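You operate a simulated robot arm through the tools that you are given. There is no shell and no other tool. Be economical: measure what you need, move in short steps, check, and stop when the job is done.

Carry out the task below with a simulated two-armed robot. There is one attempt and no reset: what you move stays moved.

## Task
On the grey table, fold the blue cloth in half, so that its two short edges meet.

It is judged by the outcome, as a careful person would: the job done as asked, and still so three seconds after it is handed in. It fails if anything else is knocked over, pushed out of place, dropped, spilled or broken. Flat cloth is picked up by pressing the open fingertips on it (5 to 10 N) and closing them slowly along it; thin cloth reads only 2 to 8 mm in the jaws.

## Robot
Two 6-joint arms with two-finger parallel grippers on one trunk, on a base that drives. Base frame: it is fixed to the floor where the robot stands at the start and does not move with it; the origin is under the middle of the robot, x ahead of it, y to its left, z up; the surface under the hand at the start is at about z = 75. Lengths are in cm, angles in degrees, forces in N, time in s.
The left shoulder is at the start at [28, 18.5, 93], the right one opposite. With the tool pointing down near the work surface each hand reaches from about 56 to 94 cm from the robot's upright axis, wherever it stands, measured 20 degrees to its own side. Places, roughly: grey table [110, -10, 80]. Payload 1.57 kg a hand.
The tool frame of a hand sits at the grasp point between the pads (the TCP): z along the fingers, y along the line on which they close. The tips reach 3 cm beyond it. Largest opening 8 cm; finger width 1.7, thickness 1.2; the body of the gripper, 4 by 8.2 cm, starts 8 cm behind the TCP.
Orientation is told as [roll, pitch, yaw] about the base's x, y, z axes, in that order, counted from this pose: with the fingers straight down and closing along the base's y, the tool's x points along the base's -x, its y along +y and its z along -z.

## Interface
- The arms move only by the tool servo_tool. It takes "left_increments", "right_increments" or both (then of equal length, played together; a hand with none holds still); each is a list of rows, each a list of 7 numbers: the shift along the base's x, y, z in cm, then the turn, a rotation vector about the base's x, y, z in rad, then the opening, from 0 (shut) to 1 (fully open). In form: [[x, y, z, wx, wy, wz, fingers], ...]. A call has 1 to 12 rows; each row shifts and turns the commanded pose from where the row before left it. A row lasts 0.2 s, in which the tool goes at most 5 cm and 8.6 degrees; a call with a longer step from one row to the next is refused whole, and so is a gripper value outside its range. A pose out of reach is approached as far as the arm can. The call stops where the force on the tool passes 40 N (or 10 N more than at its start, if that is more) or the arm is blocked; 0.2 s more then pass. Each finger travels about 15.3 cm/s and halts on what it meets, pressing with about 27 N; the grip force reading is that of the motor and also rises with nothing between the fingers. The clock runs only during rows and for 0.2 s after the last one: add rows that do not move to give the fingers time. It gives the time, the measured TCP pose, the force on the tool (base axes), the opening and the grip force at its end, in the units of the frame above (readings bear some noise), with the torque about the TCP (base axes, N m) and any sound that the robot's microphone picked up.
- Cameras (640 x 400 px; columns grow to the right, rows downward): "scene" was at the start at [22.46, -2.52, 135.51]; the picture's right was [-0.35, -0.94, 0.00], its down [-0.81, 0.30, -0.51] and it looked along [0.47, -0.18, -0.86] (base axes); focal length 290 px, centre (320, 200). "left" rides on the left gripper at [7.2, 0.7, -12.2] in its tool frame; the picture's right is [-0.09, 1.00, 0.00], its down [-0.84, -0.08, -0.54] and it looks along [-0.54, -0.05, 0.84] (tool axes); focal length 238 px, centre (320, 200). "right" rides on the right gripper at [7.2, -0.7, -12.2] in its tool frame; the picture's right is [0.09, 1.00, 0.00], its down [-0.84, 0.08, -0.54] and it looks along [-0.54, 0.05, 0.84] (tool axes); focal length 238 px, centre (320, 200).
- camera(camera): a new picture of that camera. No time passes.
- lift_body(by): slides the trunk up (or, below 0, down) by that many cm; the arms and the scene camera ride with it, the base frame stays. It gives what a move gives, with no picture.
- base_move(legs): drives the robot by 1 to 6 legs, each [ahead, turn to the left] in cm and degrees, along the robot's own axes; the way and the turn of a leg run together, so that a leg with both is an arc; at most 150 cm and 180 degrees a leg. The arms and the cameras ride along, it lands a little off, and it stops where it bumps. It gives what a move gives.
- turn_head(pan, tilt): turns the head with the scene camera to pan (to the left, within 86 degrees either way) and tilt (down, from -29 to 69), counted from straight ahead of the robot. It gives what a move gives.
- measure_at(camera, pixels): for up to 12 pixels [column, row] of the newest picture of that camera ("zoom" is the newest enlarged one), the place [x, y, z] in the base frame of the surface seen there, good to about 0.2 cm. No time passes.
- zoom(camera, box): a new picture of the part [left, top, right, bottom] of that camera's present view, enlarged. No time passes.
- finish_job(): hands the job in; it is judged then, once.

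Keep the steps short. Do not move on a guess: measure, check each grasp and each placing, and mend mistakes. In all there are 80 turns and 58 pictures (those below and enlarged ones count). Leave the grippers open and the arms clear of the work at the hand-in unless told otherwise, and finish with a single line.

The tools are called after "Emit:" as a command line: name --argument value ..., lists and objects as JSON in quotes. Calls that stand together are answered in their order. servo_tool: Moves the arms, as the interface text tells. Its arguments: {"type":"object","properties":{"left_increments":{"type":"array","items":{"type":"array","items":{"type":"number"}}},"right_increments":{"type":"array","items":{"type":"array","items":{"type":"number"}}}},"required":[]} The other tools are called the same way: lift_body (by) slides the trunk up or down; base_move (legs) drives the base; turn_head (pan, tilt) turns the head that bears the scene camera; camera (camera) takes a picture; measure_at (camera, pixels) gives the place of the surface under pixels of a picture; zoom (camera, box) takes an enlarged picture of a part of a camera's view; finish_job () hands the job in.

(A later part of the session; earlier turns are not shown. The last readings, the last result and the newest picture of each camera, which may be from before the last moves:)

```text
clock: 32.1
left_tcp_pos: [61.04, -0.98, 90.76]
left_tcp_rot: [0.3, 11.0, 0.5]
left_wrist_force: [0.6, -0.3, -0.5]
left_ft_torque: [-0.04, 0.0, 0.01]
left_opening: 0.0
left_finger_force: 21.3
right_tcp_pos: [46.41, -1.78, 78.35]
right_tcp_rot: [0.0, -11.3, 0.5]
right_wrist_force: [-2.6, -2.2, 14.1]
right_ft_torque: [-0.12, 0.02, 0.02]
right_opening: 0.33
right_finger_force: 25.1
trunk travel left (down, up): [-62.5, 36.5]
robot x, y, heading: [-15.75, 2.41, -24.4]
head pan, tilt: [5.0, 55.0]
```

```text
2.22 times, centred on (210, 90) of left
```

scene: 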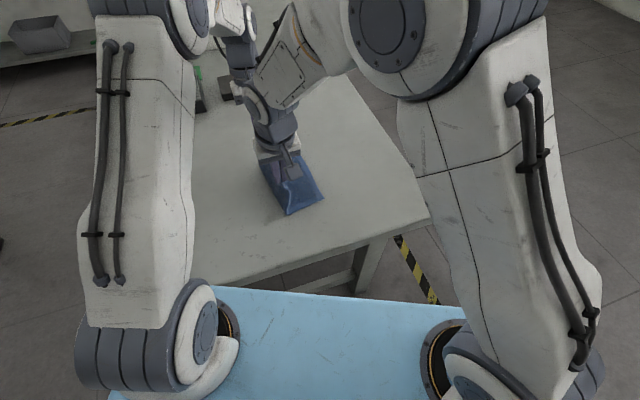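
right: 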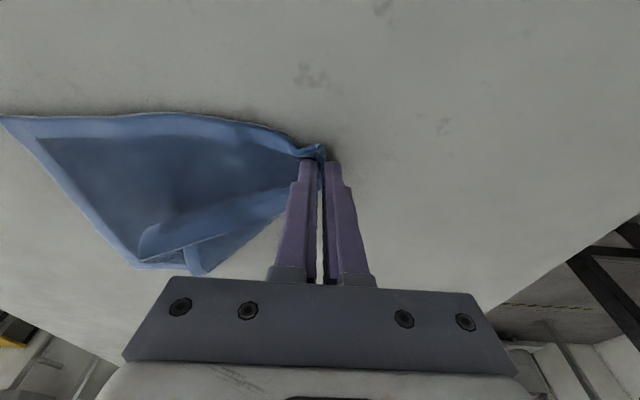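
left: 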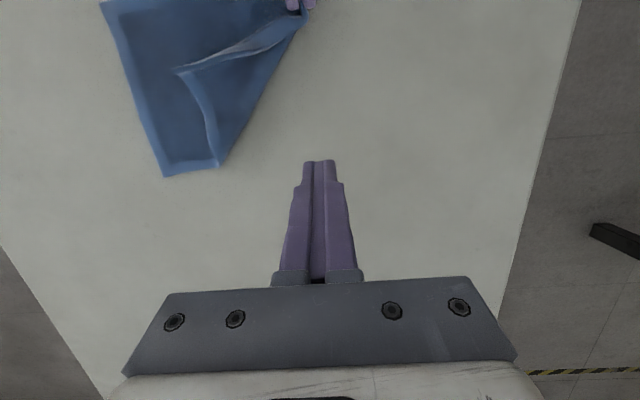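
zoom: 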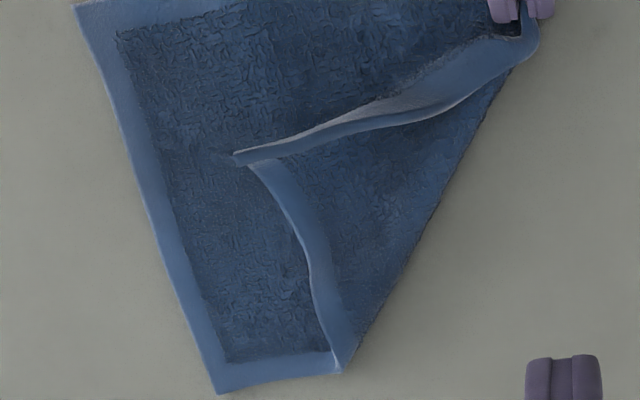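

The corner stands up with its tip at [52.3,-13.3,79.8], so I can take it from above. First I'll swing the left hand to y≈-12.6 while turning it about 80° clockwise, with fingers open 4 cm, staying away from the right hand.

Emit:
servo_tool --left_increments '[[0, -1.16, 0, 0, 0, -0.14, 0.5], [0, -1.16, 0, 0, 0, -0.14, 0.5], [0, -1.16, 0, 0, 0, -0.14, 0.5], [0, -1.16, 0, 0, 0, -0.14, 0.5], [0, -1.16, 0, 0, 0, -0.14, 0.5], [0, -1.16, 0, 0, 0, -0.14, 0.5], [0, -1.16, 0, 0, 0, -0.14, 0.5], [0, -1.16, 0, 0, 0, -0.14, 0.5], [0, -1.16, 0, 0, 0, -0.14, 0.5], [0, -1.16, 0, 0, 0, -0.14, 0.5], [0, 0, 0, 0, 0, 0, 0.5]]'

Emit:
camera --camera "left"

Emit:
camera --camera "scene"

```text
clock: 34.4
left_tcp_pos: [61.34, -11.58, 90.86]
left_tcp_rot: [0.5, 10.9, -78.2]
left_wrist_force: [-0.1, 0.9, 0.2]
left_ft_torque: [0.01, 0.01, 0.0]
left_opening: 3.99
left_finger_force: 0.1
right_tcp_pos: [46.31, -2.33, 78.36]
right_tcp_rot: [-0.1, -11.1, -0.2]
right_wrist_force: [-3.6, 1.7, 21.4]
right_ft_torque: [0.05, 0.11, 0.0]
right_opening: 0.31
right_finger_force: 24.6
trunk travel left (down, up): [-62.5, 36.5]
robot x, y, heading: [-15.61, 2.06, -24.6]
head pan, tilt: [5.0, 55.0]
stopped in row 11 (right hand): the force on the tool passed its limit at 41 N (the readings are from after the stop); the commanded pose is now the measured one
```

```text
29 pictures are left
```

left: 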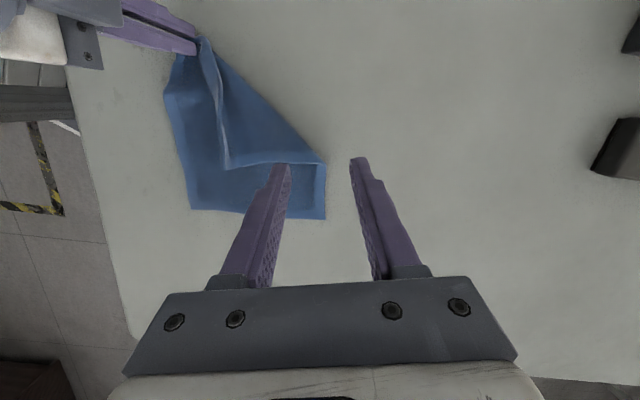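

```text
28 pictures are left
```

scene: 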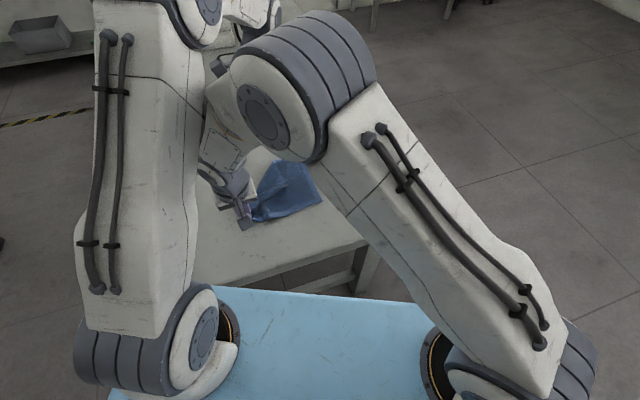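

The left arm brushed the right forearm, so there's no room for both here. I'll back the left off slightly, open the right hand so its corner stays lying, and withdraw the right to its own side.

Emit:
servo_tool --left_increments '[[0.5, 2, 0, 0, 0, 0, 0.5], [0.5, 2, 0, 0, 0, 0, 0.5], [0, 0, 0, 0, 0, 0, 0.5]]' --right_increments '[[0, 0, 0, 0, 0, 0, 0.1], [0, 0, 0, 0, 0, 0, 0.3], [0, 0, 0, 0, 0, 0, 0.4]]'

Emit:
servo_tool --right_increments '[[0, 0, 1.5, 0, 0, 0, 0.4], [0, 0, 3, 0, 0, 0, 0.4], [-1, -2, 3, 0, 0, 0, 0.4], [-1, -3, 3, 0, 0, 0, 0.4], [-1, -3, 3, 0, 0, 0, 0.4], [-1, -4, 2, 0, 0, 0, 0.4], [-1, -4, 0, 0, 0, 0, 0.4], [-1, -4, 0, 0, 0, 0, 0.4], [-1, -4, 0, 0, 0, 0, 0.4], [0, -4, 0, 0, 0, 0, 0.4], [0, -4, 0, 0, 0, 0, 0.4]]'

Emit:
camera --camera "left"

```text
clock: 35.2
left_tcp_pos: [62.49, -7.6, 90.59]
left_tcp_rot: [0.3, 10.9, -78.3]
left_wrist_force: [0.6, -0.2, -0.1]
left_ft_torque: [0.01, -0.03, 0.02]
left_opening: 3.99
left_finger_force: 0.1
right_tcp_pos: [46.37, -2.31, 78.34]
right_tcp_rot: [0.0, -11.0, 0.1]
right_wrist_force: [1.7, 4.4, 16.3]
right_ft_torque: [-0.18, -0.02, 0.06]
right_opening: 2.87
right_finger_force: 0.1
trunk travel left (down, up): [-62.5, 36.5]
robot x, y, heading: [-15.43, 2.4, -24.5]
head pan, tilt: [5.0, 55.0]
```

```text
clock: 37.6
left_tcp_pos: [62.44, -7.63, 90.6]
left_tcp_rot: [0.3, 11.0, -78.4]
left_wrist_force: [-0.8, -0.6, 0.3]
left_ft_torque: [-0.01, 0.0, 0.02]
left_opening: 3.98
left_finger_force: 0.0
right_tcp_pos: [39.21, -34.3, 93.56]
right_tcp_rot: [-0.1, -10.9, 0.0]
right_wrist_force: [-0.6, -0.1, 0.4]
right_ft_torque: [0.01, 0.05, -0.02]
right_opening: 3.2
right_finger_force: 0.2
trunk travel left (down, up): [-62.5, 36.5]
robot x, y, heading: [-15.7, 2.12, -24.4]
head pan, tilt: [5.0, 55.0]
```

```text
27 pictures are left
```

left: 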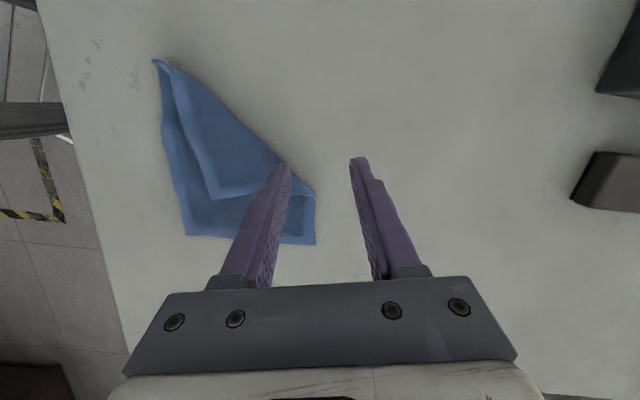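

Emit:
zoom --camera "left" --box '[130, 40, 350, 260]'

Emit:
measure_at --camera "left" --pixels '[[213, 197], [205, 180], [230, 195], [192, 150], [178, 90], [155, 62], [200, 200], [250, 193], [185, 140], [225, 180]]'

```text
1.82 times, centred on (240, 150) of left
```

zoom: 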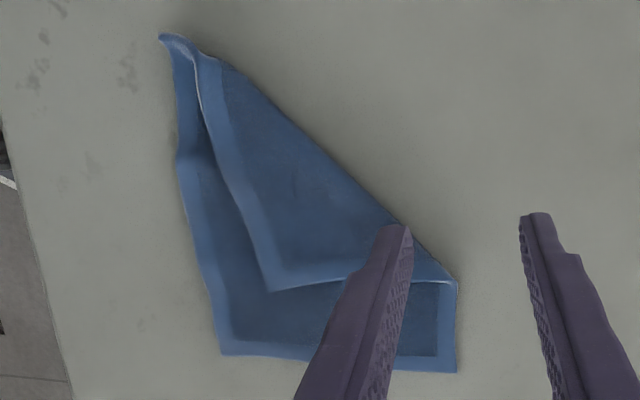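

```text
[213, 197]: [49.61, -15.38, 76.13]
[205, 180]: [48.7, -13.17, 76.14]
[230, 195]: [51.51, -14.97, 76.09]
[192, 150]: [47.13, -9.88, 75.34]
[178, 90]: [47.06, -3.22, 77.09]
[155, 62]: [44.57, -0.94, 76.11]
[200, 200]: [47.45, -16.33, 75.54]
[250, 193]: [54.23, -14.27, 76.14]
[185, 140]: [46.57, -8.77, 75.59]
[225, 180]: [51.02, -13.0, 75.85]
```

The right corner stayed at [44.6,-1]. The folded-over flap now lies flat with its corner at [49.6,-15.4,76.1]. I'll lower the left hand with both fingers on the flap, to pinch a ridge of the top layer only.

Emit:
servo_tool --left_increments '[[-2.7, -1.62, 0, 0, 0, 0, 0.3], [-2.7, -1.62, 0, 0, 0, 0, 0.3], [-2.7, -1.62, 0, 0, 0, 0, 0.3], [-2.7, -1.62, 0, 0, 0, 0, 0.3], [0, 0, -3.5, 0, 0, 0, 0.3], [0, 0, -3.5, 0, 0, 0, 0.3], [0, 0, -3.5, 0, 0, 0, 0.3], [0, 0, -0.6, 0, 0, 0, 0.3], [0, 0, 0, 0, 0, 0, 0.3]]'

Emit:
camera --camera "left"

```text
clock: 39.6
left_tcp_pos: [51.63, -14.17, 79.59]
left_tcp_rot: [0.4, 10.9, -78.3]
left_wrist_force: [-0.1, 0.1, 0.5]
left_ft_torque: [0.0, 0.01, 0.0]
left_opening: 2.39
left_finger_force: 0.2
right_tcp_pos: [39.19, -34.33, 93.65]
right_tcp_rot: [-0.1, -11.0, -0.1]
right_wrist_force: [-0.4, 0.1, -0.9]
right_ft_torque: [-0.03, -0.01, 0.0]
right_opening: 3.22
right_finger_force: 0.0
trunk travel left (down, up): [-62.5, 36.5]
robot x, y, heading: [-15.74, 2.03, -24.9]
head pan, tilt: [5.0, 55.0]
```

```text
25 pictures are left
```

left: 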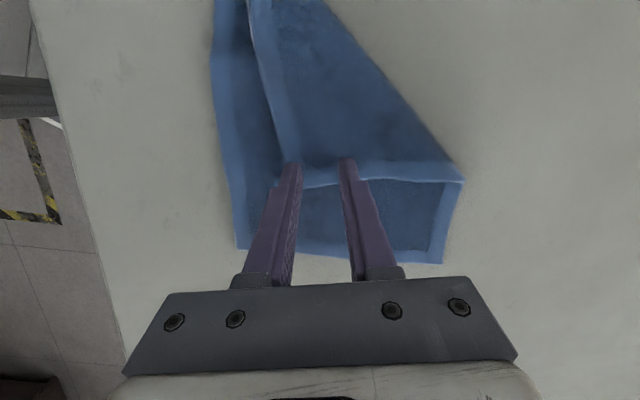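

Both tips are over the flap's hem. I'll go down to a light press.

Emit:
servo_tool --left_increments '[[0, 0.2, -0.25, 0, 0, 0, 0.3], [0, 0, -0.15, 0, 0, 0, 0.3], [0, 0, 0, 0, 0, 0, 0.3]]'

Emit:
servo_tool --left_increments '[[0, 0, -0.15, 0, 0, 0, 0.3], [0, 0, 0, 0, 0, 0, 0.3]]'

```text
clock: 40.4
left_tcp_pos: [51.79, -13.95, 79.23]
left_tcp_rot: [0.4, 10.9, -78.2]
left_wrist_force: [-1.1, -0.4, 0.4]
left_ft_torque: [0.03, 0.02, 0.0]
left_opening: 2.36
left_finger_force: 0.1
right_tcp_pos: [39.24, -34.35, 93.67]
right_tcp_rot: [-0.1, -10.9, -0.1]
right_wrist_force: [-0.1, 0.2, 0.4]
right_ft_torque: [0.01, -0.01, 0.02]
right_opening: 3.18
right_finger_force: 0.0
trunk travel left (down, up): [-62.5, 36.5]
robot x, y, heading: [-15.61, 2.07, -25.0]
head pan, tilt: [5.0, 55.0]
```

```text
clock: 41.0
left_tcp_pos: [51.74, -13.95, 79.03]
left_tcp_rot: [0.3, 10.9, -78.3]
left_wrist_force: [0.9, 0.0, 0.5]
left_ft_torque: [-0.01, 0.03, 0.0]
left_opening: 2.42
left_finger_force: 0.0
right_tcp_pos: [39.16, -34.32, 93.69]
right_tcp_rot: [-0.1, -10.9, 0.0]
right_wrist_force: [0.1, -0.3, -0.3]
right_ft_torque: [0.01, 0.01, 0.02]
right_opening: 3.19
right_finger_force: 0.1
trunk travel left (down, up): [-62.5, 36.5]
robot x, y, heading: [-15.67, 2.28, -24.4]
head pan, tilt: [5.0, 55.0]
```

Emit:
servo_tool --left_increments '[[0, 0, -0.12, 0, 0, 0, 0.3], [0, 0, 0, 0, 0, 0, 0.3]]'

Emit:
servo_tool --left_increments '[[0, 0, -0.12, 0, 0, 0, 0.3], [0, 0, 0, 0, 0, 0, 0.3]]'

```text
clock: 41.6
left_tcp_pos: [51.77, -13.9, 79.05]
left_tcp_rot: [0.3, 10.9, -78.3]
left_wrist_force: [-0.7, -0.4, 0.7]
left_ft_torque: [-0.02, -0.02, -0.05]
left_opening: 2.4
left_finger_force: 0.1
right_tcp_pos: [39.28, -34.32, 93.68]
right_tcp_rot: [-0.1, -11.0, -0.1]
right_wrist_force: [0.2, 0.1, -0.7]
right_ft_torque: [0.01, 0.0, 0.0]
right_opening: 3.22
right_finger_force: 0.1
trunk travel left (down, up): [-62.5, 36.5]
robot x, y, heading: [-15.27, 2.14, -24.6]
head pan, tilt: [5.0, 55.0]
```

```text
clock: 42.2
left_tcp_pos: [51.63, -13.96, 78.91]
left_tcp_rot: [0.3, 10.8, -78.4]
left_wrist_force: [-0.4, -0.3, 1.7]
left_ft_torque: [-0.05, 0.03, 0.01]
left_opening: 2.4
left_finger_force: 0.0
right_tcp_pos: [39.09, -34.31, 93.73]
right_tcp_rot: [-0.1, -10.9, -0.2]
right_wrist_force: [-0.3, -0.5, -1.3]
right_ft_torque: [-0.03, 0.0, 0.04]
right_opening: 3.2
right_finger_force: 0.1
trunk travel left (down, up): [-62.5, 36.5]
robot x, y, heading: [-15.68, 2.14, -24.7]
head pan, tilt: [5.0, 55.0]
```

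Contact at 1.7 N. A touch more, then I'll close slowly and lift 3 cm to look.

Emit:
servo_tool --left_increments '[[0, 0, -0.12, 0, 0, 0, 0.3], [0, 0, 0, 0, 0, 0, 0.3], [0, 0, 0, 0, 0, 0, 0.25], [0, 0, 0, 0, 0, 0, 0.2], [0, 0, 0, 0, 0, 0, 0.15], [0, 0, 0, 0, 0, 0, 0.1], [0, 0, 0, 0, 0, 0, 0.05], [0, 0, 0, 0, 0, 0, 0], [0, 0, 0, 0, 0, 0, 0]]'

Emit:
servo_tool --left_increments '[[0, 0.3, 1, 0, 0, 0, 0], [0, 0.5, 1, 0, 0, 0, 0], [0, 0.5, 1, 0, 0, 0, 0], [0, 0, 0, 0, 0, 0, 0]]'

Emit:
camera --camera "left"

```text
clock: 44.2
left_tcp_pos: [51.73, -13.85, 78.6]
left_tcp_rot: [0.2, 10.9, -78.3]
left_wrist_force: [-0.6, -0.2, 5.4]
left_ft_torque: [0.01, -0.01, 0.0]
left_opening: 0.59
left_finger_force: 25.4
right_tcp_pos: [39.18, -34.18, 93.65]
right_tcp_rot: [-0.1, -10.9, -0.1]
right_wrist_force: [-0.4, -0.1, 0.5]
right_ft_torque: [0.02, 0.02, 0.01]
right_opening: 3.19
right_finger_force: 0.1
trunk travel left (down, up): [-62.5, 36.5]
robot x, y, heading: [-15.82, 2.04, -24.7]
head pan, tilt: [5.0, 55.0]
```

```text
clock: 45.2
left_tcp_pos: [51.7, -12.59, 81.7]
left_tcp_rot: [0.3, 10.9, -78.3]
left_wrist_force: [0.6, 0.4, -0.9]
left_ft_torque: [0.01, 0.0, -0.02]
left_opening: 0.55
left_finger_force: 25.8
right_tcp_pos: [39.14, -34.29, 93.69]
right_tcp_rot: [-0.2, -10.9, 0.0]
right_wrist_force: [-0.6, -0.3, 0.1]
right_ft_torque: [-0.03, 0.0, 0.04]
right_opening: 3.18
right_finger_force: 0.0
trunk travel left (down, up): [-62.5, 36.5]
robot x, y, heading: [-15.4, 2.47, -24.5]
head pan, tilt: [5.0, 55.0]
```

```text
24 pictures are left
```

left: 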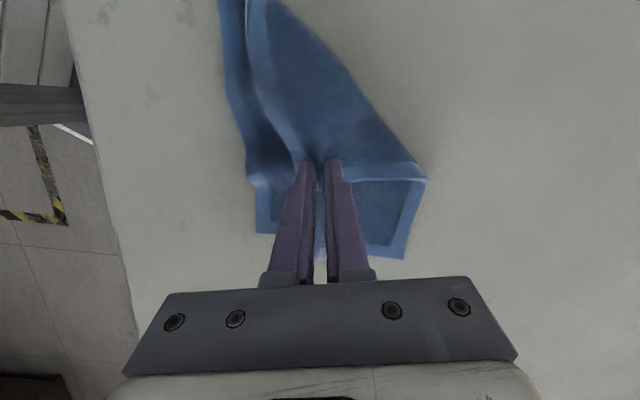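

The reading of 5.5 mm could be two layers. I'll lift 4 cm more and look from closer.

Emit:
servo_tool --left_increments '[[0.3, 0.6, 1.3, 0, 0, 0, 0], [0.3, 0.6, 1.3, 0, 0, 0, 0], [0.3, 0.6, 1.3, 0, 0, 0, 0], [0, 0, 0, 0, 0, 0, 0]]'

Emit:
camera --camera "left"

Emit:
zoom --camera "scene" --box '[200, 110, 360, 230]'

```text
clock: 46.2
left_tcp_pos: [52.65, -10.79, 85.62]
left_tcp_rot: [0.2, 11.0, -78.3]
left_wrist_force: [0.2, -0.9, 0.1]
left_ft_torque: [0.0, -0.01, -0.02]
left_opening: 0.57
left_finger_force: 25.7
right_tcp_pos: [39.18, -34.21, 93.58]
right_tcp_rot: [-0.1, -10.8, -0.1]
right_wrist_force: [0.0, 0.0, -0.6]
right_ft_torque: [-0.01, 0.03, 0.01]
right_opening: 3.18
right_finger_force: 0.0
trunk travel left (down, up): [-62.5, 36.5]
robot x, y, heading: [-15.76, 2.07, -24.4]
head pan, tilt: [5.0, 55.0]
```

```text
23 pictures are left
```

left: 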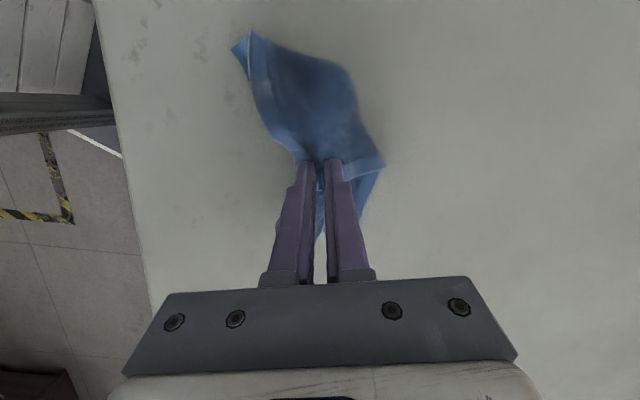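

```text
3.33 times, centred on (280, 170) of scene
```

zoom: 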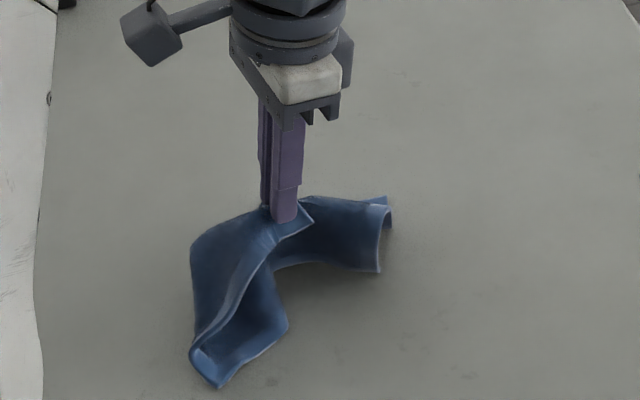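

Both layers are in the jaws, but in the scene zoom the flap's corner pokes out free at (310,220), on the -y side of the fingers. The right hand could take just that corner in the air, so I'll zoom in and measure.

Emit:
zoom --camera "scene" --box '[240, 145, 304, 193]'

Emit:
measure_at --camera "zoom" --pixels '[[322, 200], [300, 200], [340, 250], [250, 200]]'

Emit:
camera --camera "right"

```text
8.33 times, centred on (272, 169) of scene
```

zoom: 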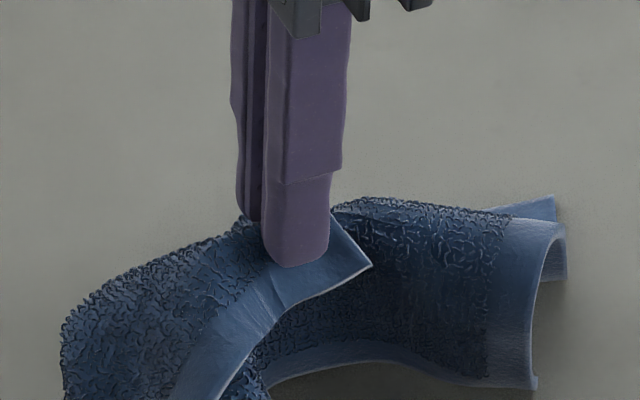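

```text
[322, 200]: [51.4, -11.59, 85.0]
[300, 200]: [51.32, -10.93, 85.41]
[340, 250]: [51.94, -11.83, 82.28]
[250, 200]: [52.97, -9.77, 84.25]
```

```text
20 pictures are left
```

right: 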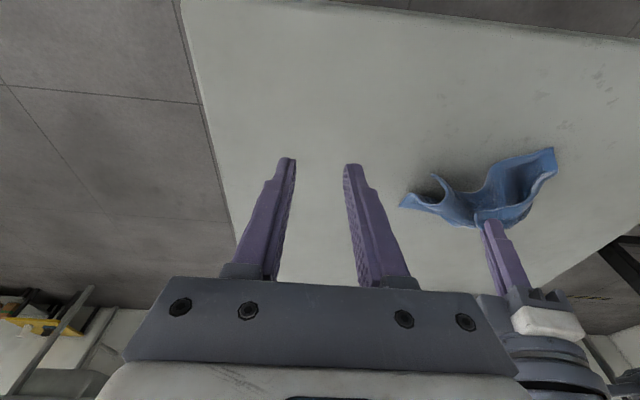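

A finger wouldn't fit under that small corner. A better plan is to put this down, then have both hands grip the free right short edge, which is a single layer, and lift it until the cloth hangs. Gravity will then open the flap. I'll lower and release now.

Emit:
servo_tool --left_increments '[[-0.3, -0.6, -1.3, 0, 0, 0, 0], [-0.3, -0.6, -1.3, 0, 0, 0, 0], [-0.3, -0.6, -1.3, 0, 0, 0, 0], [0, -0.5, -1, 0, 0, 0, 0], [0, -0.5, -1, 0, 0, 0, 0], [0, -0.3, -0.8, 0, 0, 0, 0], [0, 0, 0, 0, 0, 0, 0.3], [0, 0, 0, 0, 0, 0, 0.4], [0, 0, 3, 0, 0, 0, 0.4], [0, 0, 4, 0, 0, 0, 0.4], [3, 1, 3, 0, 0, 0, 0.4], [3, 1, 1, 0, 0, 0, 0.4]]'

Emit:
camera --camera "left"

```text
clock: 48.8
left_tcp_pos: [57.59, -11.84, 89.72]
left_tcp_rot: [0.3, 10.9, -78.2]
left_wrist_force: [-0.3, 0.2, 0.3]
left_ft_torque: [-0.02, -0.01, 0.01]
left_opening: 3.23
left_finger_force: 0.0
right_tcp_pos: [39.1, -34.28, 93.66]
right_tcp_rot: [-0.1, -10.8, -0.2]
right_wrist_force: [0.0, 0.0, 0.9]
right_ft_torque: [0.0, -0.03, 0.03]
right_opening: 3.2
right_finger_force: 0.2
trunk travel left (down, up): [-62.5, 36.5]
robot x, y, heading: [-15.83, 1.99, -24.8]
head pan, tilt: [5.0, 55.0]
```

```text
19 pictures are left
```

left: 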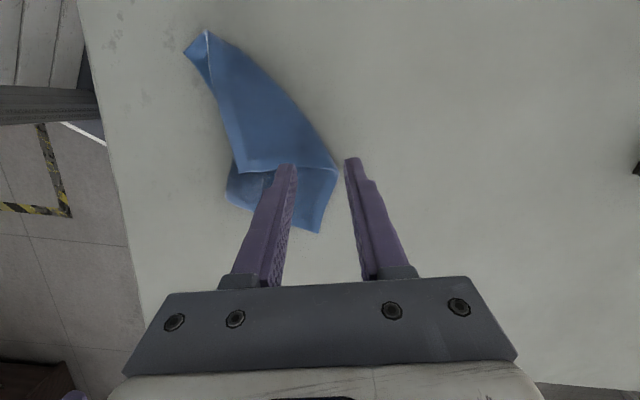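

The cloth is a bit crumpled. I'll swing the left hand back out, squared up again, for a clear overall view.

Emit:
servo_tool --left_increments '[[0.3, 2, 0.5, 0, 0, 0.136, 0.4], [0.3, 2, 0.5, 0, 0, 0.136, 0.4], [0.3, 2, 0.5, 0, 0, 0.136, 0.4], [0.3, 2, 0.5, 0, 0, 0.136, 0.4], [0.3, 2, 0.5, 0, 0, 0.136, 0.4], [0.3, 2, 0.5, 0, 0, 0.136, 0.4], [0.3, 2, 0.5, 0, 0, 0.136, 0.4], [0.3, 2, 0.5, 0, 0, 0.136, 0.4], [0.3, 2, 0.5, 0, 0, 0.136, 0.4], [0.3, 2, 0.5, 0, 0, 0.136, 0.4], [0, 0, 0, 0, 0, 0, 0.4]]'

Emit:
zoom --camera "scene" --box '[200, 130, 344, 238]'

```text
clock: 51.2
left_tcp_pos: [60.73, 8.13, 94.9]
left_tcp_rot: [0.3, 10.8, -0.3]
left_wrist_force: [-0.3, 0.2, -0.6]
left_ft_torque: [0.04, -0.01, 0.0]
left_opening: 3.2
left_finger_force: 0.1
right_tcp_pos: [39.07, -34.21, 93.61]
right_tcp_rot: [-0.1, -10.9, -0.1]
right_wrist_force: [-0.3, 0.6, -0.2]
right_ft_torque: [0.0, -0.02, 0.01]
right_opening: 3.19
right_finger_force: 0.0
trunk travel left (down, up): [-62.5, 36.5]
robot x, y, heading: [-15.51, 2.12, -24.6]
head pan, tilt: [5.0, 55.0]
```

```text
3.70 times, centred on (272, 184) of scene
```

zoom: 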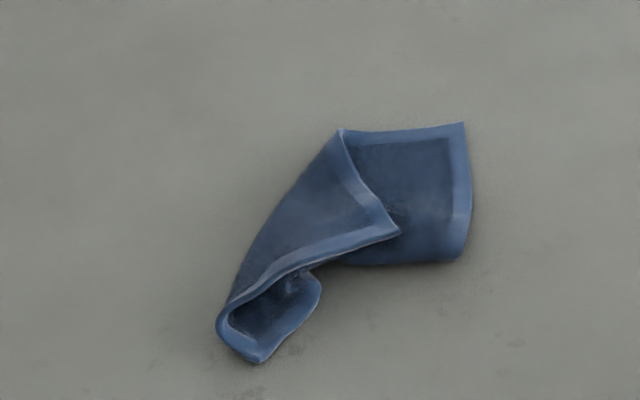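

I can see the far-right corner at (463,123), the flap corner at (398,232), the near-left corner at (255,360), and the right side ending at (458,258), probably tucked under. I'll measure these.

Emit:
measure_at --camera "zoom" --pixels '[[461, 127], [468, 200], [456, 255], [396, 232], [343, 133], [257, 357], [220, 320], [318, 285], [380, 255], [420, 180], [300, 210], [400, 132]]'

Emit:
camera --camera "right"

```text
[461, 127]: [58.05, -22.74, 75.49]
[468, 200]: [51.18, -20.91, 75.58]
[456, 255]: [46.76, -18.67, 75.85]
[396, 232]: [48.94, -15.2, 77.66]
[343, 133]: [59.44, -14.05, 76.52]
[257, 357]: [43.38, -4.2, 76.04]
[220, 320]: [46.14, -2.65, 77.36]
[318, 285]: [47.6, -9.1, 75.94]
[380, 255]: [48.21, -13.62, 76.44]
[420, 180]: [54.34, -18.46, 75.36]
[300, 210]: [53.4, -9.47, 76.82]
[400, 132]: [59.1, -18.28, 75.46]
```

```text
17 pictures are left
```

right: 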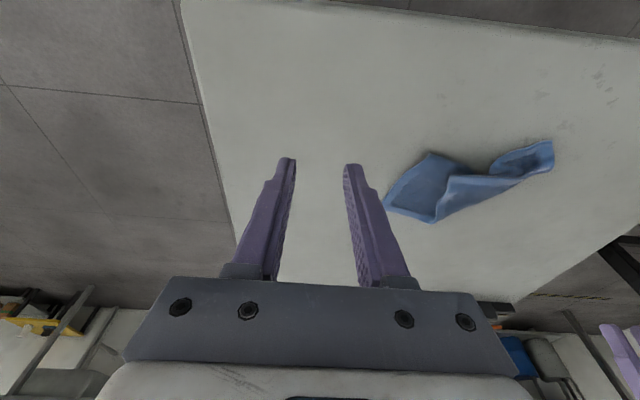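

The flap corner C now stands free at [48.9,-15.2,77.7], about 2 cm above the layer below. A nearly horizontal right hand pointing along (+x,+y) can slide its lower finger under C and pinch only the flap. I'll turn the right hand to that pose while still high and to the side.

Emit:
servo_tool --right_increments '[[0, 0, 0, 0, 0.095, 0, 0.25], [0, 0, 0, 0, 0.095, 0, 0.25], [0, 0, 0, 0, 0, -0.131, 0.25], [0, 0, 0, 0, 0, -0.131, 0.25], [0, 0, 0, 0, 0, -0.131, 0.25], [0, 0, 0, 0, 0, -0.131, 0.25], [0, 0, 0, 0, 0, -0.131, 0.25], [0, 0, 0, 0, 0, -0.131, 0.25]]'

Emit:
servo_tool --right_increments '[[0.6, 1.6, 0, 0.0959, -0.0959, 0, 0.25], [0.6, 1.6, 0, 0.0959, -0.0959, 0, 0.25], [0.6, 1.6, 0, 0.0959, -0.0959, 0, 0.25], [0.6, 1.6, 0, 0.0959, -0.0959, 0, 0.25], [0.6, 1.6, 0, 0.0959, -0.0959, 0, 0.25], [0.6, 1.6, 0, 0.0959, -0.0959, 0, 0.25], [0.6, 1.6, 0, 0.0959, -0.0959, 0, 0.25], [0.6, 1.6, 0, 0.0959, -0.0959, 0, 0.25], [0.6, 1.6, 0, 0.0959, -0.0959, 0, 0.25], [0, 0, 0, 0, 0, 0, 0.25]]'

Emit:
camera --camera "scene"

```text
clock: 53.0
left_tcp_pos: [60.68, 8.18, 94.91]
left_tcp_rot: [0.3, 10.9, -0.4]
left_wrist_force: [-0.2, 1.0, 1.4]
left_ft_torque: [0.0, 0.04, 0.01]
left_opening: 3.19
left_finger_force: 0.0
right_tcp_pos: [39.29, -34.18, 93.67]
right_tcp_rot: [-0.1, 0.1, -45.2]
right_wrist_force: [-0.6, -0.4, 0.3]
right_ft_torque: [0.0, -0.04, 0.02]
right_opening: 2.03
right_finger_force: 0.1
trunk travel left (down, up): [-62.5, 36.5]
robot x, y, heading: [-15.61, 2.33, -24.7]
head pan, tilt: [5.0, 55.0]
```

```text
clock: 55.2
left_tcp_pos: [60.79, 8.07, 94.91]
left_tcp_rot: [0.4, 10.9, -0.4]
left_wrist_force: [0.2, 0.0, -0.1]
left_ft_torque: [0.01, -0.02, -0.01]
left_opening: 3.2
left_finger_force: 0.1
right_tcp_pos: [44.76, -20.08, 93.65]
right_tcp_rot: [69.8, 0.1, -45.2]
right_wrist_force: [0.3, -0.3, 0.4]
right_ft_torque: [-0.02, 0.01, -0.01]
right_opening: 2.01
right_finger_force: 0.0
trunk travel left (down, up): [-62.5, 36.5]
robot x, y, heading: [-15.51, 2.47, -24.6]
head pan, tilt: [5.0, 55.0]
```

```text
16 pictures are left
```

scene: 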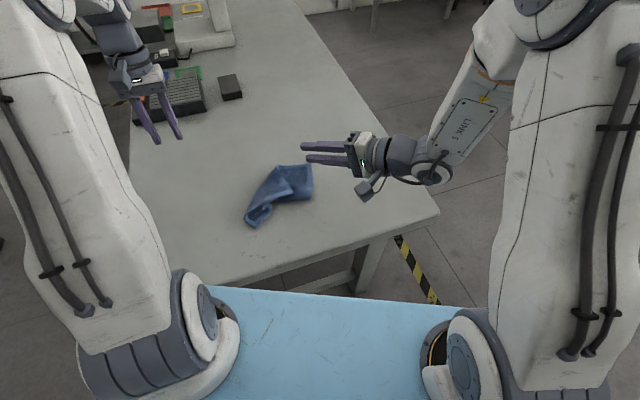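

The pose is reached. I'll lower it to just behind C, with the lower fingertip skimming above the cloth, then look from the right wrist and the scene.

Emit:
servo_tool --right_increments '[[0, 0, -3.5, 0, 0, 0, 0.25], [0, 0, -3.5, 0, 0, 0, 0.25], [0, 0, -3.5, 0, 0, 0, 0.25], [0, 0.5, -2.5, 0, 0, 0, 0.25], [0, 0.2, -1.2, 0, 0, 0, 0.25], [0, 0, 0, 0, 0, 0, 0.25]]'

Emit:
zoom --camera "scene" --box '[210, 130, 354, 238]'

Emit:
camera --camera "right"

```text
clock: 56.6
left_tcp_pos: [60.68, 8.13, 94.86]
left_tcp_rot: [0.2, 11.0, -0.3]
left_wrist_force: [-0.3, -0.1, -0.8]
left_ft_torque: [0.0, 0.02, 0.02]
left_opening: 3.2
left_finger_force: 0.1
right_tcp_pos: [44.75, -19.29, 79.51]
right_tcp_rot: [69.8, 0.1, -45.1]
right_wrist_force: [-0.4, -0.5, 0.6]
right_ft_torque: [-0.02, -0.03, 0.0]
right_opening: 2.02
right_finger_force: 0.0
trunk travel left (down, up): [-62.5, 36.5]
robot x, y, heading: [-15.52, 2.07, -24.4]
head pan, tilt: [5.0, 55.0]
```

```text
3.70 times, centred on (282, 184) of scene
```

zoom: 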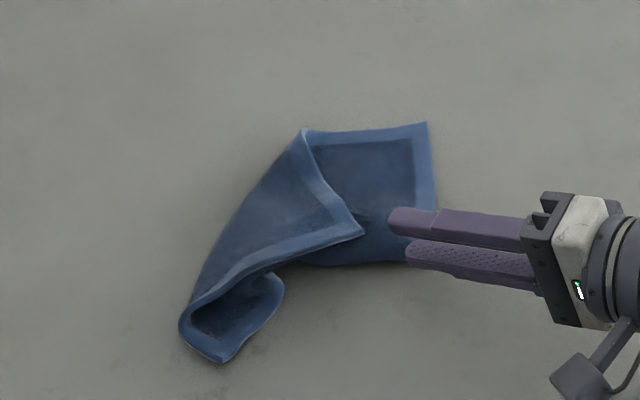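

```text
14 pictures are left
```

right: 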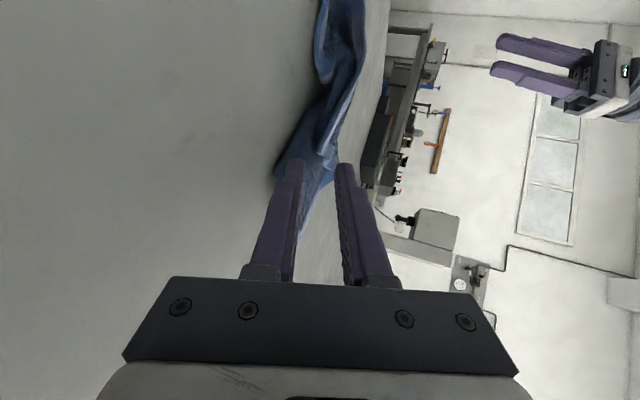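

The fingers point straight at C. I'll zoom the right camera to check heights between the fingertips.

Emit:
zoom --camera "right" --box '[240, 60, 400, 240]'

Emit:
measure_at --camera "zoom" --pixels '[[360, 405], [345, 330], [200, 400], [300, 450], [250, 360], [315, 420], [400, 400], [330, 280]]'

```text
2.22 times, centred on (320, 150) of right
```

zoom: 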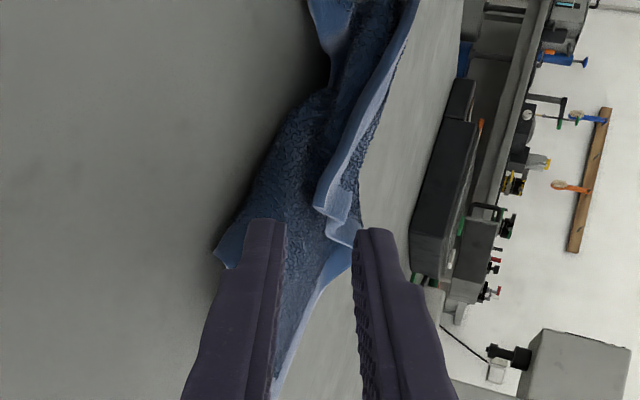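

```text
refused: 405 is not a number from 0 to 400
```

C sits between the two fingertips. I'll lower 0.3 cm and advance about 4.6 cm so the lower finger goes under the flap.

Emit:
servo_tool --right_increments '[[0, 0, -0.3, 0, 0, 0, 0.25], [0.65, 0.65, 0, 0, 0, 0, 0.25], [0.65, 0.65, 0, 0, 0, 0, 0.25], [0.65, 0.65, 0, 0, 0, 0, 0.25], [0.65, 0.65, 0, 0, 0, 0, 0.25], [0.65, 0.65, 0, 0, 0, 0, 0.25], [0, 0, 0, 0, 0, 0, 0.25]]'

Emit:
zoom --camera "right" --box '[240, 60, 400, 240]'

```text
clock: 58.2
left_tcp_pos: [60.68, 8.21, 94.97]
left_tcp_rot: [0.3, 10.9, -0.5]
left_wrist_force: [0.4, -0.1, -0.6]
left_ft_torque: [-0.04, 0.05, 0.0]
left_opening: 3.19
left_finger_force: 0.0
right_tcp_pos: [47.83, -16.06, 79.15]
right_tcp_rot: [69.8, 0.2, -45.2]
right_wrist_force: [0.1, -0.2, 0.3]
right_ft_torque: [-0.01, -0.02, 0.01]
right_opening: 2.01
right_finger_force: 0.1
trunk travel left (down, up): [-62.5, 36.5]
robot x, y, heading: [-15.56, 1.89, -24.6]
head pan, tilt: [5.0, 55.0]
```

```text
2.22 times, centred on (320, 150) of right
```

zoom: 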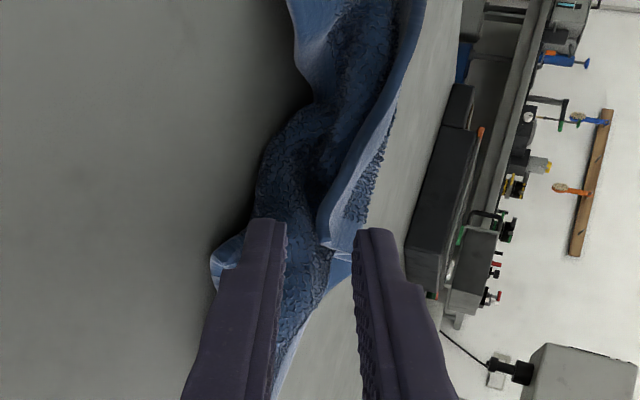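

C is just entering between the tips. I'll advance another 1.2 cm, then close.

Emit:
servo_tool --right_increments '[[0.45, 0.45, 0, 0, 0, 0, 0.25], [0.45, 0.45, 0, 0, 0, 0, 0.25], [0, 0, 0, 0, 0, 0, 0.25], [0, 0, 0, 0, 0, 0, 0.15], [0, 0, 0, 0, 0, 0, 0.08], [0, 0, 0, 0, 0, 0, 0], [0, 0, 0, 0, 0, 0, 0], [0, 0, 0, 0, 0, 0, 0]]'

Emit:
zoom --camera "right" --box '[240, 60, 400, 240]'

```text
clock: 60.0
left_tcp_pos: [60.73, 8.12, 95.01]
left_tcp_rot: [0.4, 10.9, -0.4]
left_wrist_force: [-0.9, -0.1, -0.4]
left_ft_torque: [0.0, -0.01, 0.01]
left_opening: 3.18
left_finger_force: 0.1
right_tcp_pos: [48.77, -15.12, 79.22]
right_tcp_rot: [69.8, 0.1, -45.1]
right_wrist_force: [0.6, 0.4, 0.6]
right_ft_torque: [-0.02, 0.01, 0.03]
right_opening: 0.01
right_finger_force: 20.9
trunk travel left (down, up): [-62.5, 36.5]
robot x, y, heading: [-15.68, 2.27, -24.6]
head pan, tilt: [5.0, 55.0]
```

```text
2.22 times, centred on (320, 150) of right
```

zoom: 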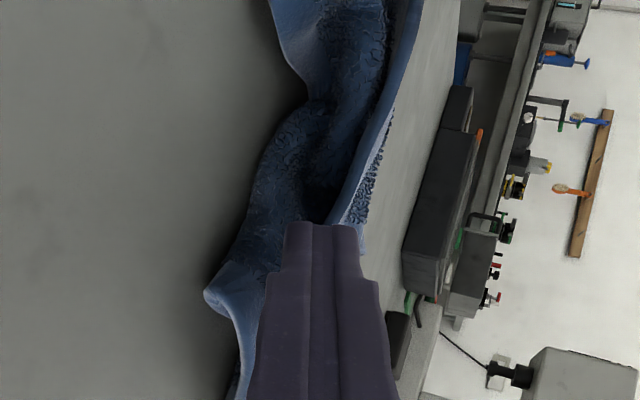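

Nothing in the jaws (0.01), so C must be to the side of the fingers. I'll take one close scene zoom to see the offset.

Emit:
zoom --camera "scene" --box '[240, 150, 336, 222]'

Emit:
measure_at --camera "zoom" --pixels '[[315, 230], [325, 215], [280, 250], [300, 180], [250, 120], [340, 240], [290, 225], [400, 200]]'

```text
5.56 times, centred on (288, 186) of scene
```

zoom: 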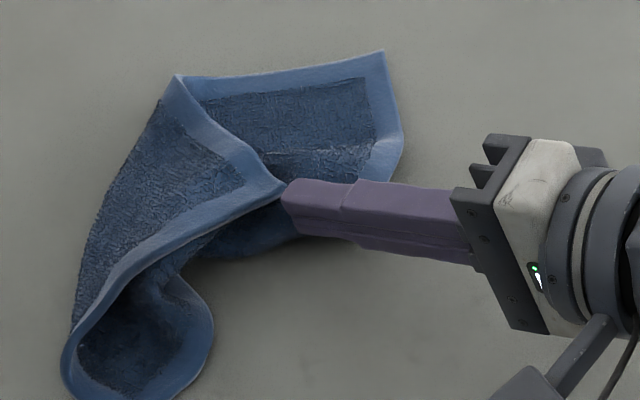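

```text
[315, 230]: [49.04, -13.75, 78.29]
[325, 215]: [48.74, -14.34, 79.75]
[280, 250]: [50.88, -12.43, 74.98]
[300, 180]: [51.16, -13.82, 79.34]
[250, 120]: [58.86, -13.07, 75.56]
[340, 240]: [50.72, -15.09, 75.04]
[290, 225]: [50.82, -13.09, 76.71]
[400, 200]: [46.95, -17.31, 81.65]
```

C has been pushed along and now sits right at the fingertip, around [51.3,-13.6]. Pushing it further that way is exactly the unfolding direction, so I'll use the closed fingers as a spatula: slightly lower, then forward 5 cm.

Emit:
servo_tool --right_increments '[[-0.5, -0.5, 0, 0, 0, 0, 0], [0, 0, -0.6, 0, 0, 0, 0], [0.64, 0.77, 0, 0, 0, 0, 0], [0.64, 0.77, 0, 0, 0, 0, 0], [0.64, 0.77, 0, 0, 0, 0, 0], [0.64, 0.77, 0, 0, 0, 0, 0], [0.64, 0.77, 0, 0, 0, 0, 0], [0, 0, 0, 0, 0, 0, 0]]'

Emit:
zoom --camera "scene" --box '[220, 140, 332, 224]'

```text
clock: 61.8
left_tcp_pos: [60.71, 7.99, 94.88]
left_tcp_rot: [0.2, 10.9, -0.3]
left_wrist_force: [-0.5, -0.1, 0.4]
left_ft_torque: [0.04, 0.02, -0.01]
left_opening: 3.18
left_finger_force: 0.0
right_tcp_pos: [51.63, -11.72, 78.69]
right_tcp_rot: [69.8, 0.1, -45.1]
right_wrist_force: [0.2, 0.3, -0.7]
right_ft_torque: [0.02, 0.03, 0.06]
right_opening: 0.0
right_finger_force: 21.7
trunk travel left (down, up): [-62.5, 36.5]
robot x, y, heading: [-15.49, 1.74, -24.6]
head pan, tilt: [5.0, 55.0]
```

```text
4.76 times, centred on (276, 182) of scene
```

zoom: 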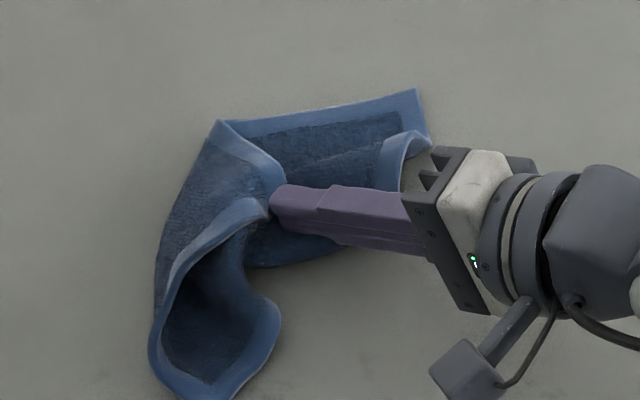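

The flap is being pushed open. The gripper body is close to the right hem, so I'll continue forward while rising to carry the flap over.

Emit:
servo_tool --right_increments '[[0.64, 0.77, 0.3, 0, 0, 0, 0], [0.64, 0.77, 0.3, 0, 0, 0, 0], [0.64, 0.77, 0.3, 0, 0, 0, 0], [0.64, 0.77, 0.3, 0, 0, 0, 0], [0.64, 0.77, 0.3, 0, 0, 0, 0], [0.64, 0.77, 0.3, 0, 0, 0, 0], [0.64, 0.77, 0.3, 0, 0, 0, 0], [0.64, 0.77, 0.3, 0, 0, 0, 0], [0, 0, 0, 0, 0, 0, 0]]'

Emit:
zoom --camera "scene" --box '[200, 130, 328, 226]'

```text
clock: 63.8
left_tcp_pos: [60.8, 8.03, 94.96]
left_tcp_rot: [0.3, 11.0, -0.4]
left_wrist_force: [0.8, -0.1, -0.9]
left_ft_torque: [0.01, -0.01, -0.01]
left_opening: 3.21
left_finger_force: 0.1
right_tcp_pos: [56.62, -5.52, 80.98]
right_tcp_rot: [69.7, 0.2, -45.1]
right_wrist_force: [-0.1, 0.0, 0.6]
right_ft_torque: [0.04, 0.02, 0.0]
right_opening: 0.0
right_finger_force: 21.3
trunk travel left (down, up): [-62.5, 36.5]
robot x, y, heading: [-15.54, 2.15, -24.5]
head pan, tilt: [5.0, 55.0]
```

```text
4.17 times, centred on (264, 178) of scene
```

zoom: 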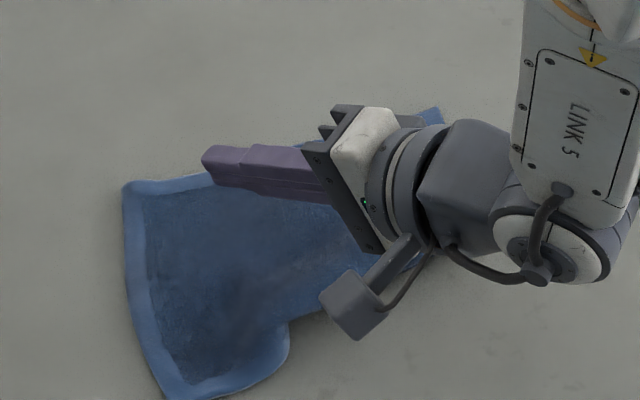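

The flap has opened and corner C lies out at (125,190). I'll lift the right hand straight up, then withdraw it and turn it back to pointing down.

Emit:
servo_tool --right_increments '[[0, 0, 3, 0, 0, 0, 0.1], [0, 0, 3.5, 0, 0, 0, 0.2], [0, 0, 3.5, 0, 0, 0, 0.3], [-1, -3, 1.5, 0, 0, 0, 0.4], [-1, -3.5, 0, 0, 0, 0, 0.4], [-1, -3.5, 0, 0, 0, 0, 0.4], [-1, -3.5, 0, 0, 0, 0, 0.4], [-1, -3.5, 0, 0, 0, 0, 0.4], [-1, -3.5, 0, 0, 0, 0, 0.4], [-2, -3.5, 0, 0, 0, 0, 0.4], [-2, -3, 0, 0, 0, 0, 0.4]]'

Emit:
servo_tool --right_increments '[[-0.6, -0.5, 0, -0.0959, 0.0959, 0, 0.4], [-0.6, -0.5, 0, -0.0959, 0.0959, 0, 0.4], [-0.6, -0.5, 0, -0.0959, 0.0959, 0, 0.4], [-0.6, -0.5, 0, -0.0959, 0.0959, 0, 0.4], [-0.6, 0, 0, -0.0959, 0.0959, 0, 0.4], [-0.6, 0, 0, -0.0959, 0.0959, 0, 0.4], [-0.6, 0, 0, -0.0959, 0.0959, 0, 0.4], [-0.6, 0, 0, -0.0959, 0.0959, 0, 0.4], [-0.6, 0, 0, -0.0959, 0.0959, 0, 0.4]]'

Emit:
servo_tool --right_increments '[[0, 0, 0, 0, 0, 0.131, 0.4], [0, 0, 0, 0, 0, 0.131, 0.4], [0, 0, 0, 0, 0, 0.131, 0.4], [0, 0, 0, 0, 0, 0.131, 0.4], [0, 0, 0, 0, 0, 0.131, 0.4], [0, 0, 0, 0, 0, 0.131, 0.4], [0, 0, 0, 0, -0.095, 0, 0.4], [0, 0, 0, 0, -0.095, 0, 0.4], [0, 0, 0, 0, 0, 0, 0.4]]'

Emit:
zoom --camera "scene" --box '[200, 130, 344, 238]'

```text
clock: 66.2
left_tcp_pos: [60.66, 8.1, 94.86]
left_tcp_rot: [0.2, 10.9, -0.3]
left_wrist_force: [0.0, -0.5, 0.5]
left_ft_torque: [-0.01, -0.02, -0.01]
left_opening: 3.19
left_finger_force: 0.1
right_tcp_pos: [46.6, -32.55, 92.58]
right_tcp_rot: [69.7, 0.1, -45.1]
right_wrist_force: [-0.1, 0.1, 0.6]
right_ft_torque: [-0.01, 0.0, 0.0]
right_opening: 3.21
right_finger_force: 0.0
trunk travel left (down, up): [-62.5, 36.5]
robot x, y, heading: [-15.63, 2.15, -24.7]
head pan, tilt: [5.0, 55.0]
```

```text
clock: 68.2
left_tcp_pos: [60.66, 8.1, 95.01]
left_tcp_rot: [0.2, 11.0, -0.4]
left_wrist_force: [0.2, 0.4, -0.2]
left_ft_torque: [0.04, 0.03, 0.01]
left_opening: 3.25
left_finger_force: 0.0
right_tcp_pos: [41.28, -34.58, 92.71]
right_tcp_rot: [-0.2, -0.1, -45.0]
right_wrist_force: [0.2, 0.6, -0.5]
right_ft_torque: [0.01, -0.02, 0.01]
right_opening: 3.2
right_finger_force: 0.0
trunk travel left (down, up): [-62.5, 36.5]
robot x, y, heading: [-15.6, 2.04, -24.7]
head pan, tilt: [5.0, 55.0]
```

```text
clock: 70.2
left_tcp_pos: [60.63, 8.06, 94.86]
left_tcp_rot: [0.3, 10.9, -0.4]
left_wrist_force: [0.1, 0.0, -0.1]
left_ft_torque: [0.03, -0.01, -0.02]
left_opening: 3.21
left_finger_force: 0.0
right_tcp_pos: [41.23, -34.61, 92.58]
right_tcp_rot: [-0.1, -11.1, 0.0]
right_wrist_force: [0.4, 0.3, 0.1]
right_ft_torque: [-0.01, 0.01, -0.01]
right_opening: 3.22
right_finger_force: 0.0
trunk travel left (down, up): [-62.5, 36.5]
robot x, y, heading: [-15.47, 1.59, -24.4]
head pan, tilt: [5.0, 55.0]
```

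```text
3.70 times, centred on (272, 184) of scene
```

zoom: 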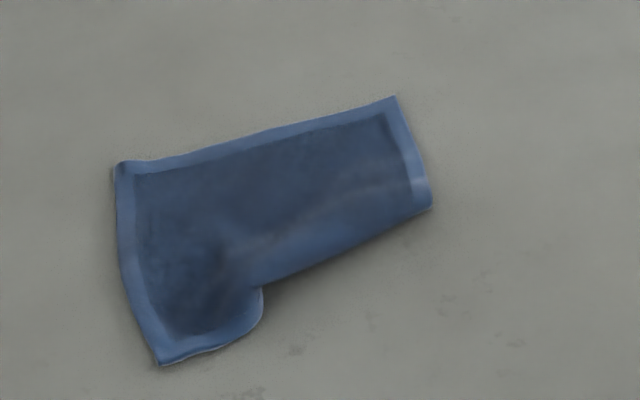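

The left half is flat. The near-right part is still tucked under along the line (262,295)-(430,208). I'll measure so the right hand can lift that folded edge and let the tucked part fall out.

Emit:
measure_at --camera "zoom" --pixels '[[392, 100], [428, 180], [428, 204], [380, 228], [320, 258], [270, 282], [255, 315], [162, 360], [118, 166], [128, 270], [400, 205], [260, 133]]'

```text
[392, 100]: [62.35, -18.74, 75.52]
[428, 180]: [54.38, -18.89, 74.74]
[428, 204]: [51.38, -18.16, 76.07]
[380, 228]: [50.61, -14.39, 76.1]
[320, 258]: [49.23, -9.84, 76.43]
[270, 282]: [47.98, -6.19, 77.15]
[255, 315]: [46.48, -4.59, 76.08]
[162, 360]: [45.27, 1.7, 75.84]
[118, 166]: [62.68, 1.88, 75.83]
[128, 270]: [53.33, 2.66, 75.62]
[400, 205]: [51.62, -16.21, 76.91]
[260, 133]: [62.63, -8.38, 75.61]
```

The cloth now has D[62.4,-18.7], C[62.7,1.9] and B[45.3,1.7], with the near-right part tucked under a fold line from [51.4,-18.2] to [48,-6.2]. The right hand goes above the fold edge at about [51.6,-16.2], with fingers closing across it.

Emit:
servo_tool --right_increments '[[0.87, 1.53, 0, 0, 0.095, 0, 0.4], [0.87, 1.53, 0, 0, 0.095, 0, 0.4], [0.87, 1.53, 0, 0, 0, -0.129, 0.4], [0.87, 1.53, 0, 0, 0, -0.129, 0.4], [0.87, 1.53, 0, 0, 0, -0.129, 0.4], [0.87, 1.53, 0, 0, 0, -0.129, 0.4], [0.87, 1.53, 0, 0, 0, -0.129, 0.4], [0.87, 1.53, 0, 0, 0, -0.129, 0.4], [0.87, 1.53, 0, 0, 0, -0.129, 0.4], [0.87, 1.53, 0, 0, 0, -0.129, 0.4], [0.87, 1.53, 0, 0, 0, -0.129, 0.4], [0.87, 1.53, 0, 0, 0, -0.129, 0.4]]'

Emit:
servo_tool --right_increments '[[0, 0, -4, 0, 0, 0, 0.4], [0, 0, -4, 0, 0, 0, 0.4], [0, 0, -4, 0, 0, 0, 0.4], [0, 0, -0.8, 0, 0, 0, 0.4], [0, 0, 0, 0, 0, 0, 0.4]]'

Emit:
camera --camera "right"

```text
clock: 72.8
left_tcp_pos: [60.74, 8.1, 94.83]
left_tcp_rot: [0.2, 10.9, -0.4]
left_wrist_force: [0.2, -0.1, 0.0]
left_ft_torque: [-0.03, 0.0, -0.01]
left_opening: 3.2
left_finger_force: 0.2
right_tcp_pos: [51.78, -16.33, 92.47]
right_tcp_rot: [0.0, 0.0, -74.1]
right_wrist_force: [0.0, 0.0, 0.0]
right_ft_torque: [0.01, 0.0, 0.01]
right_opening: 3.21
right_finger_force: 0.1
trunk travel left (down, up): [-62.5, 36.5]
robot x, y, heading: [-15.65, 2.41, -24.4]
head pan, tilt: [5.0, 55.0]
```

```text
clock: 74.0
left_tcp_pos: [60.7, 8.06, 94.91]
left_tcp_rot: [0.3, 10.8, -0.4]
left_wrist_force: [0.1, -0.2, 0.6]
left_ft_torque: [0.03, -0.01, 0.0]
left_opening: 3.22
left_finger_force: 0.2
right_tcp_pos: [51.69, -16.22, 79.6]
right_tcp_rot: [-0.1, 0.0, -74.1]
right_wrist_force: [-0.2, -0.4, 0.2]
right_ft_torque: [0.02, 0.0, -0.02]
right_opening: 3.2
right_finger_force: 0.1
trunk travel left (down, up): [-62.5, 36.5]
robot x, y, heading: [-15.79, 2.31, -24.5]
head pan, tilt: [5.0, 55.0]
```

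```text
6 pictures are left
```

right: 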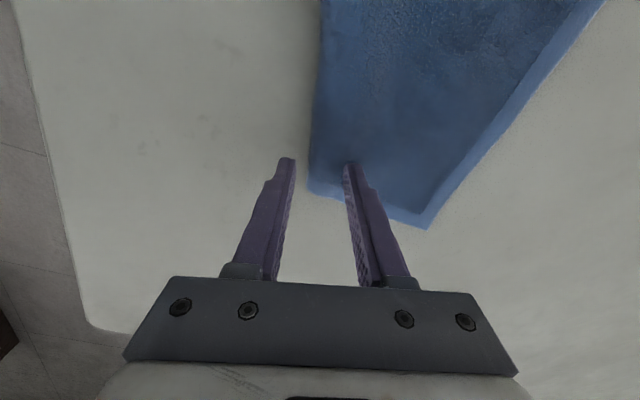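

The fold edge is between the fingers. Only 6 pictures are left, so I'll rely on readings where I can. Pressing down now.

Emit:
servo_tool --right_increments '[[0, 0, -0.3, 0, 0, 0, 0.4], [0, 0, -0.2, 0, 0, 0, 0.4], [0, 0, -0.2, 0, 0, 0, 0.4], [0, 0, 0, 0, 0, 0, 0.4]]'

Emit:
servo_tool --right_increments '[[0, 0, -0.15, 0, 0, 0, 0.4], [0, 0, 0, 0, 0, 0, 0.4]]'

```text
clock: 75.0
left_tcp_pos: [60.59, 8.13, 94.9]
left_tcp_rot: [0.3, 10.9, -0.4]
left_wrist_force: [0.5, -0.1, 0.9]
left_ft_torque: [0.02, 0.0, 0.04]
left_opening: 3.21
left_finger_force: 0.1
right_tcp_pos: [51.64, -16.29, 79.02]
right_tcp_rot: [-0.2, 0.0, -74.0]
right_wrist_force: [-0.7, 0.3, 0.4]
right_ft_torque: [-0.02, 0.02, 0.0]
right_opening: 3.2
right_finger_force: 0.0
trunk travel left (down, up): [-62.5, 36.5]
robot x, y, heading: [-15.88, 2.01, -24.6]
head pan, tilt: [5.0, 55.0]
```

```text
clock: 75.6
left_tcp_pos: [60.71, 8.05, 94.83]
left_tcp_rot: [0.3, 10.9, -0.4]
left_wrist_force: [-0.5, 0.2, 0.1]
left_ft_torque: [0.01, 0.01, -0.02]
left_opening: 3.19
left_finger_force: 0.0
right_tcp_pos: [51.67, -16.2, 78.79]
right_tcp_rot: [-0.1, 0.0, -74.0]
right_wrist_force: [0.3, 0.1, 0.6]
right_ft_torque: [0.0, 0.01, 0.01]
right_opening: 3.19
right_finger_force: 0.0
trunk travel left (down, up): [-62.5, 36.5]
robot x, y, heading: [-15.56, 1.77, -24.7]
head pan, tilt: [5.0, 55.0]
```

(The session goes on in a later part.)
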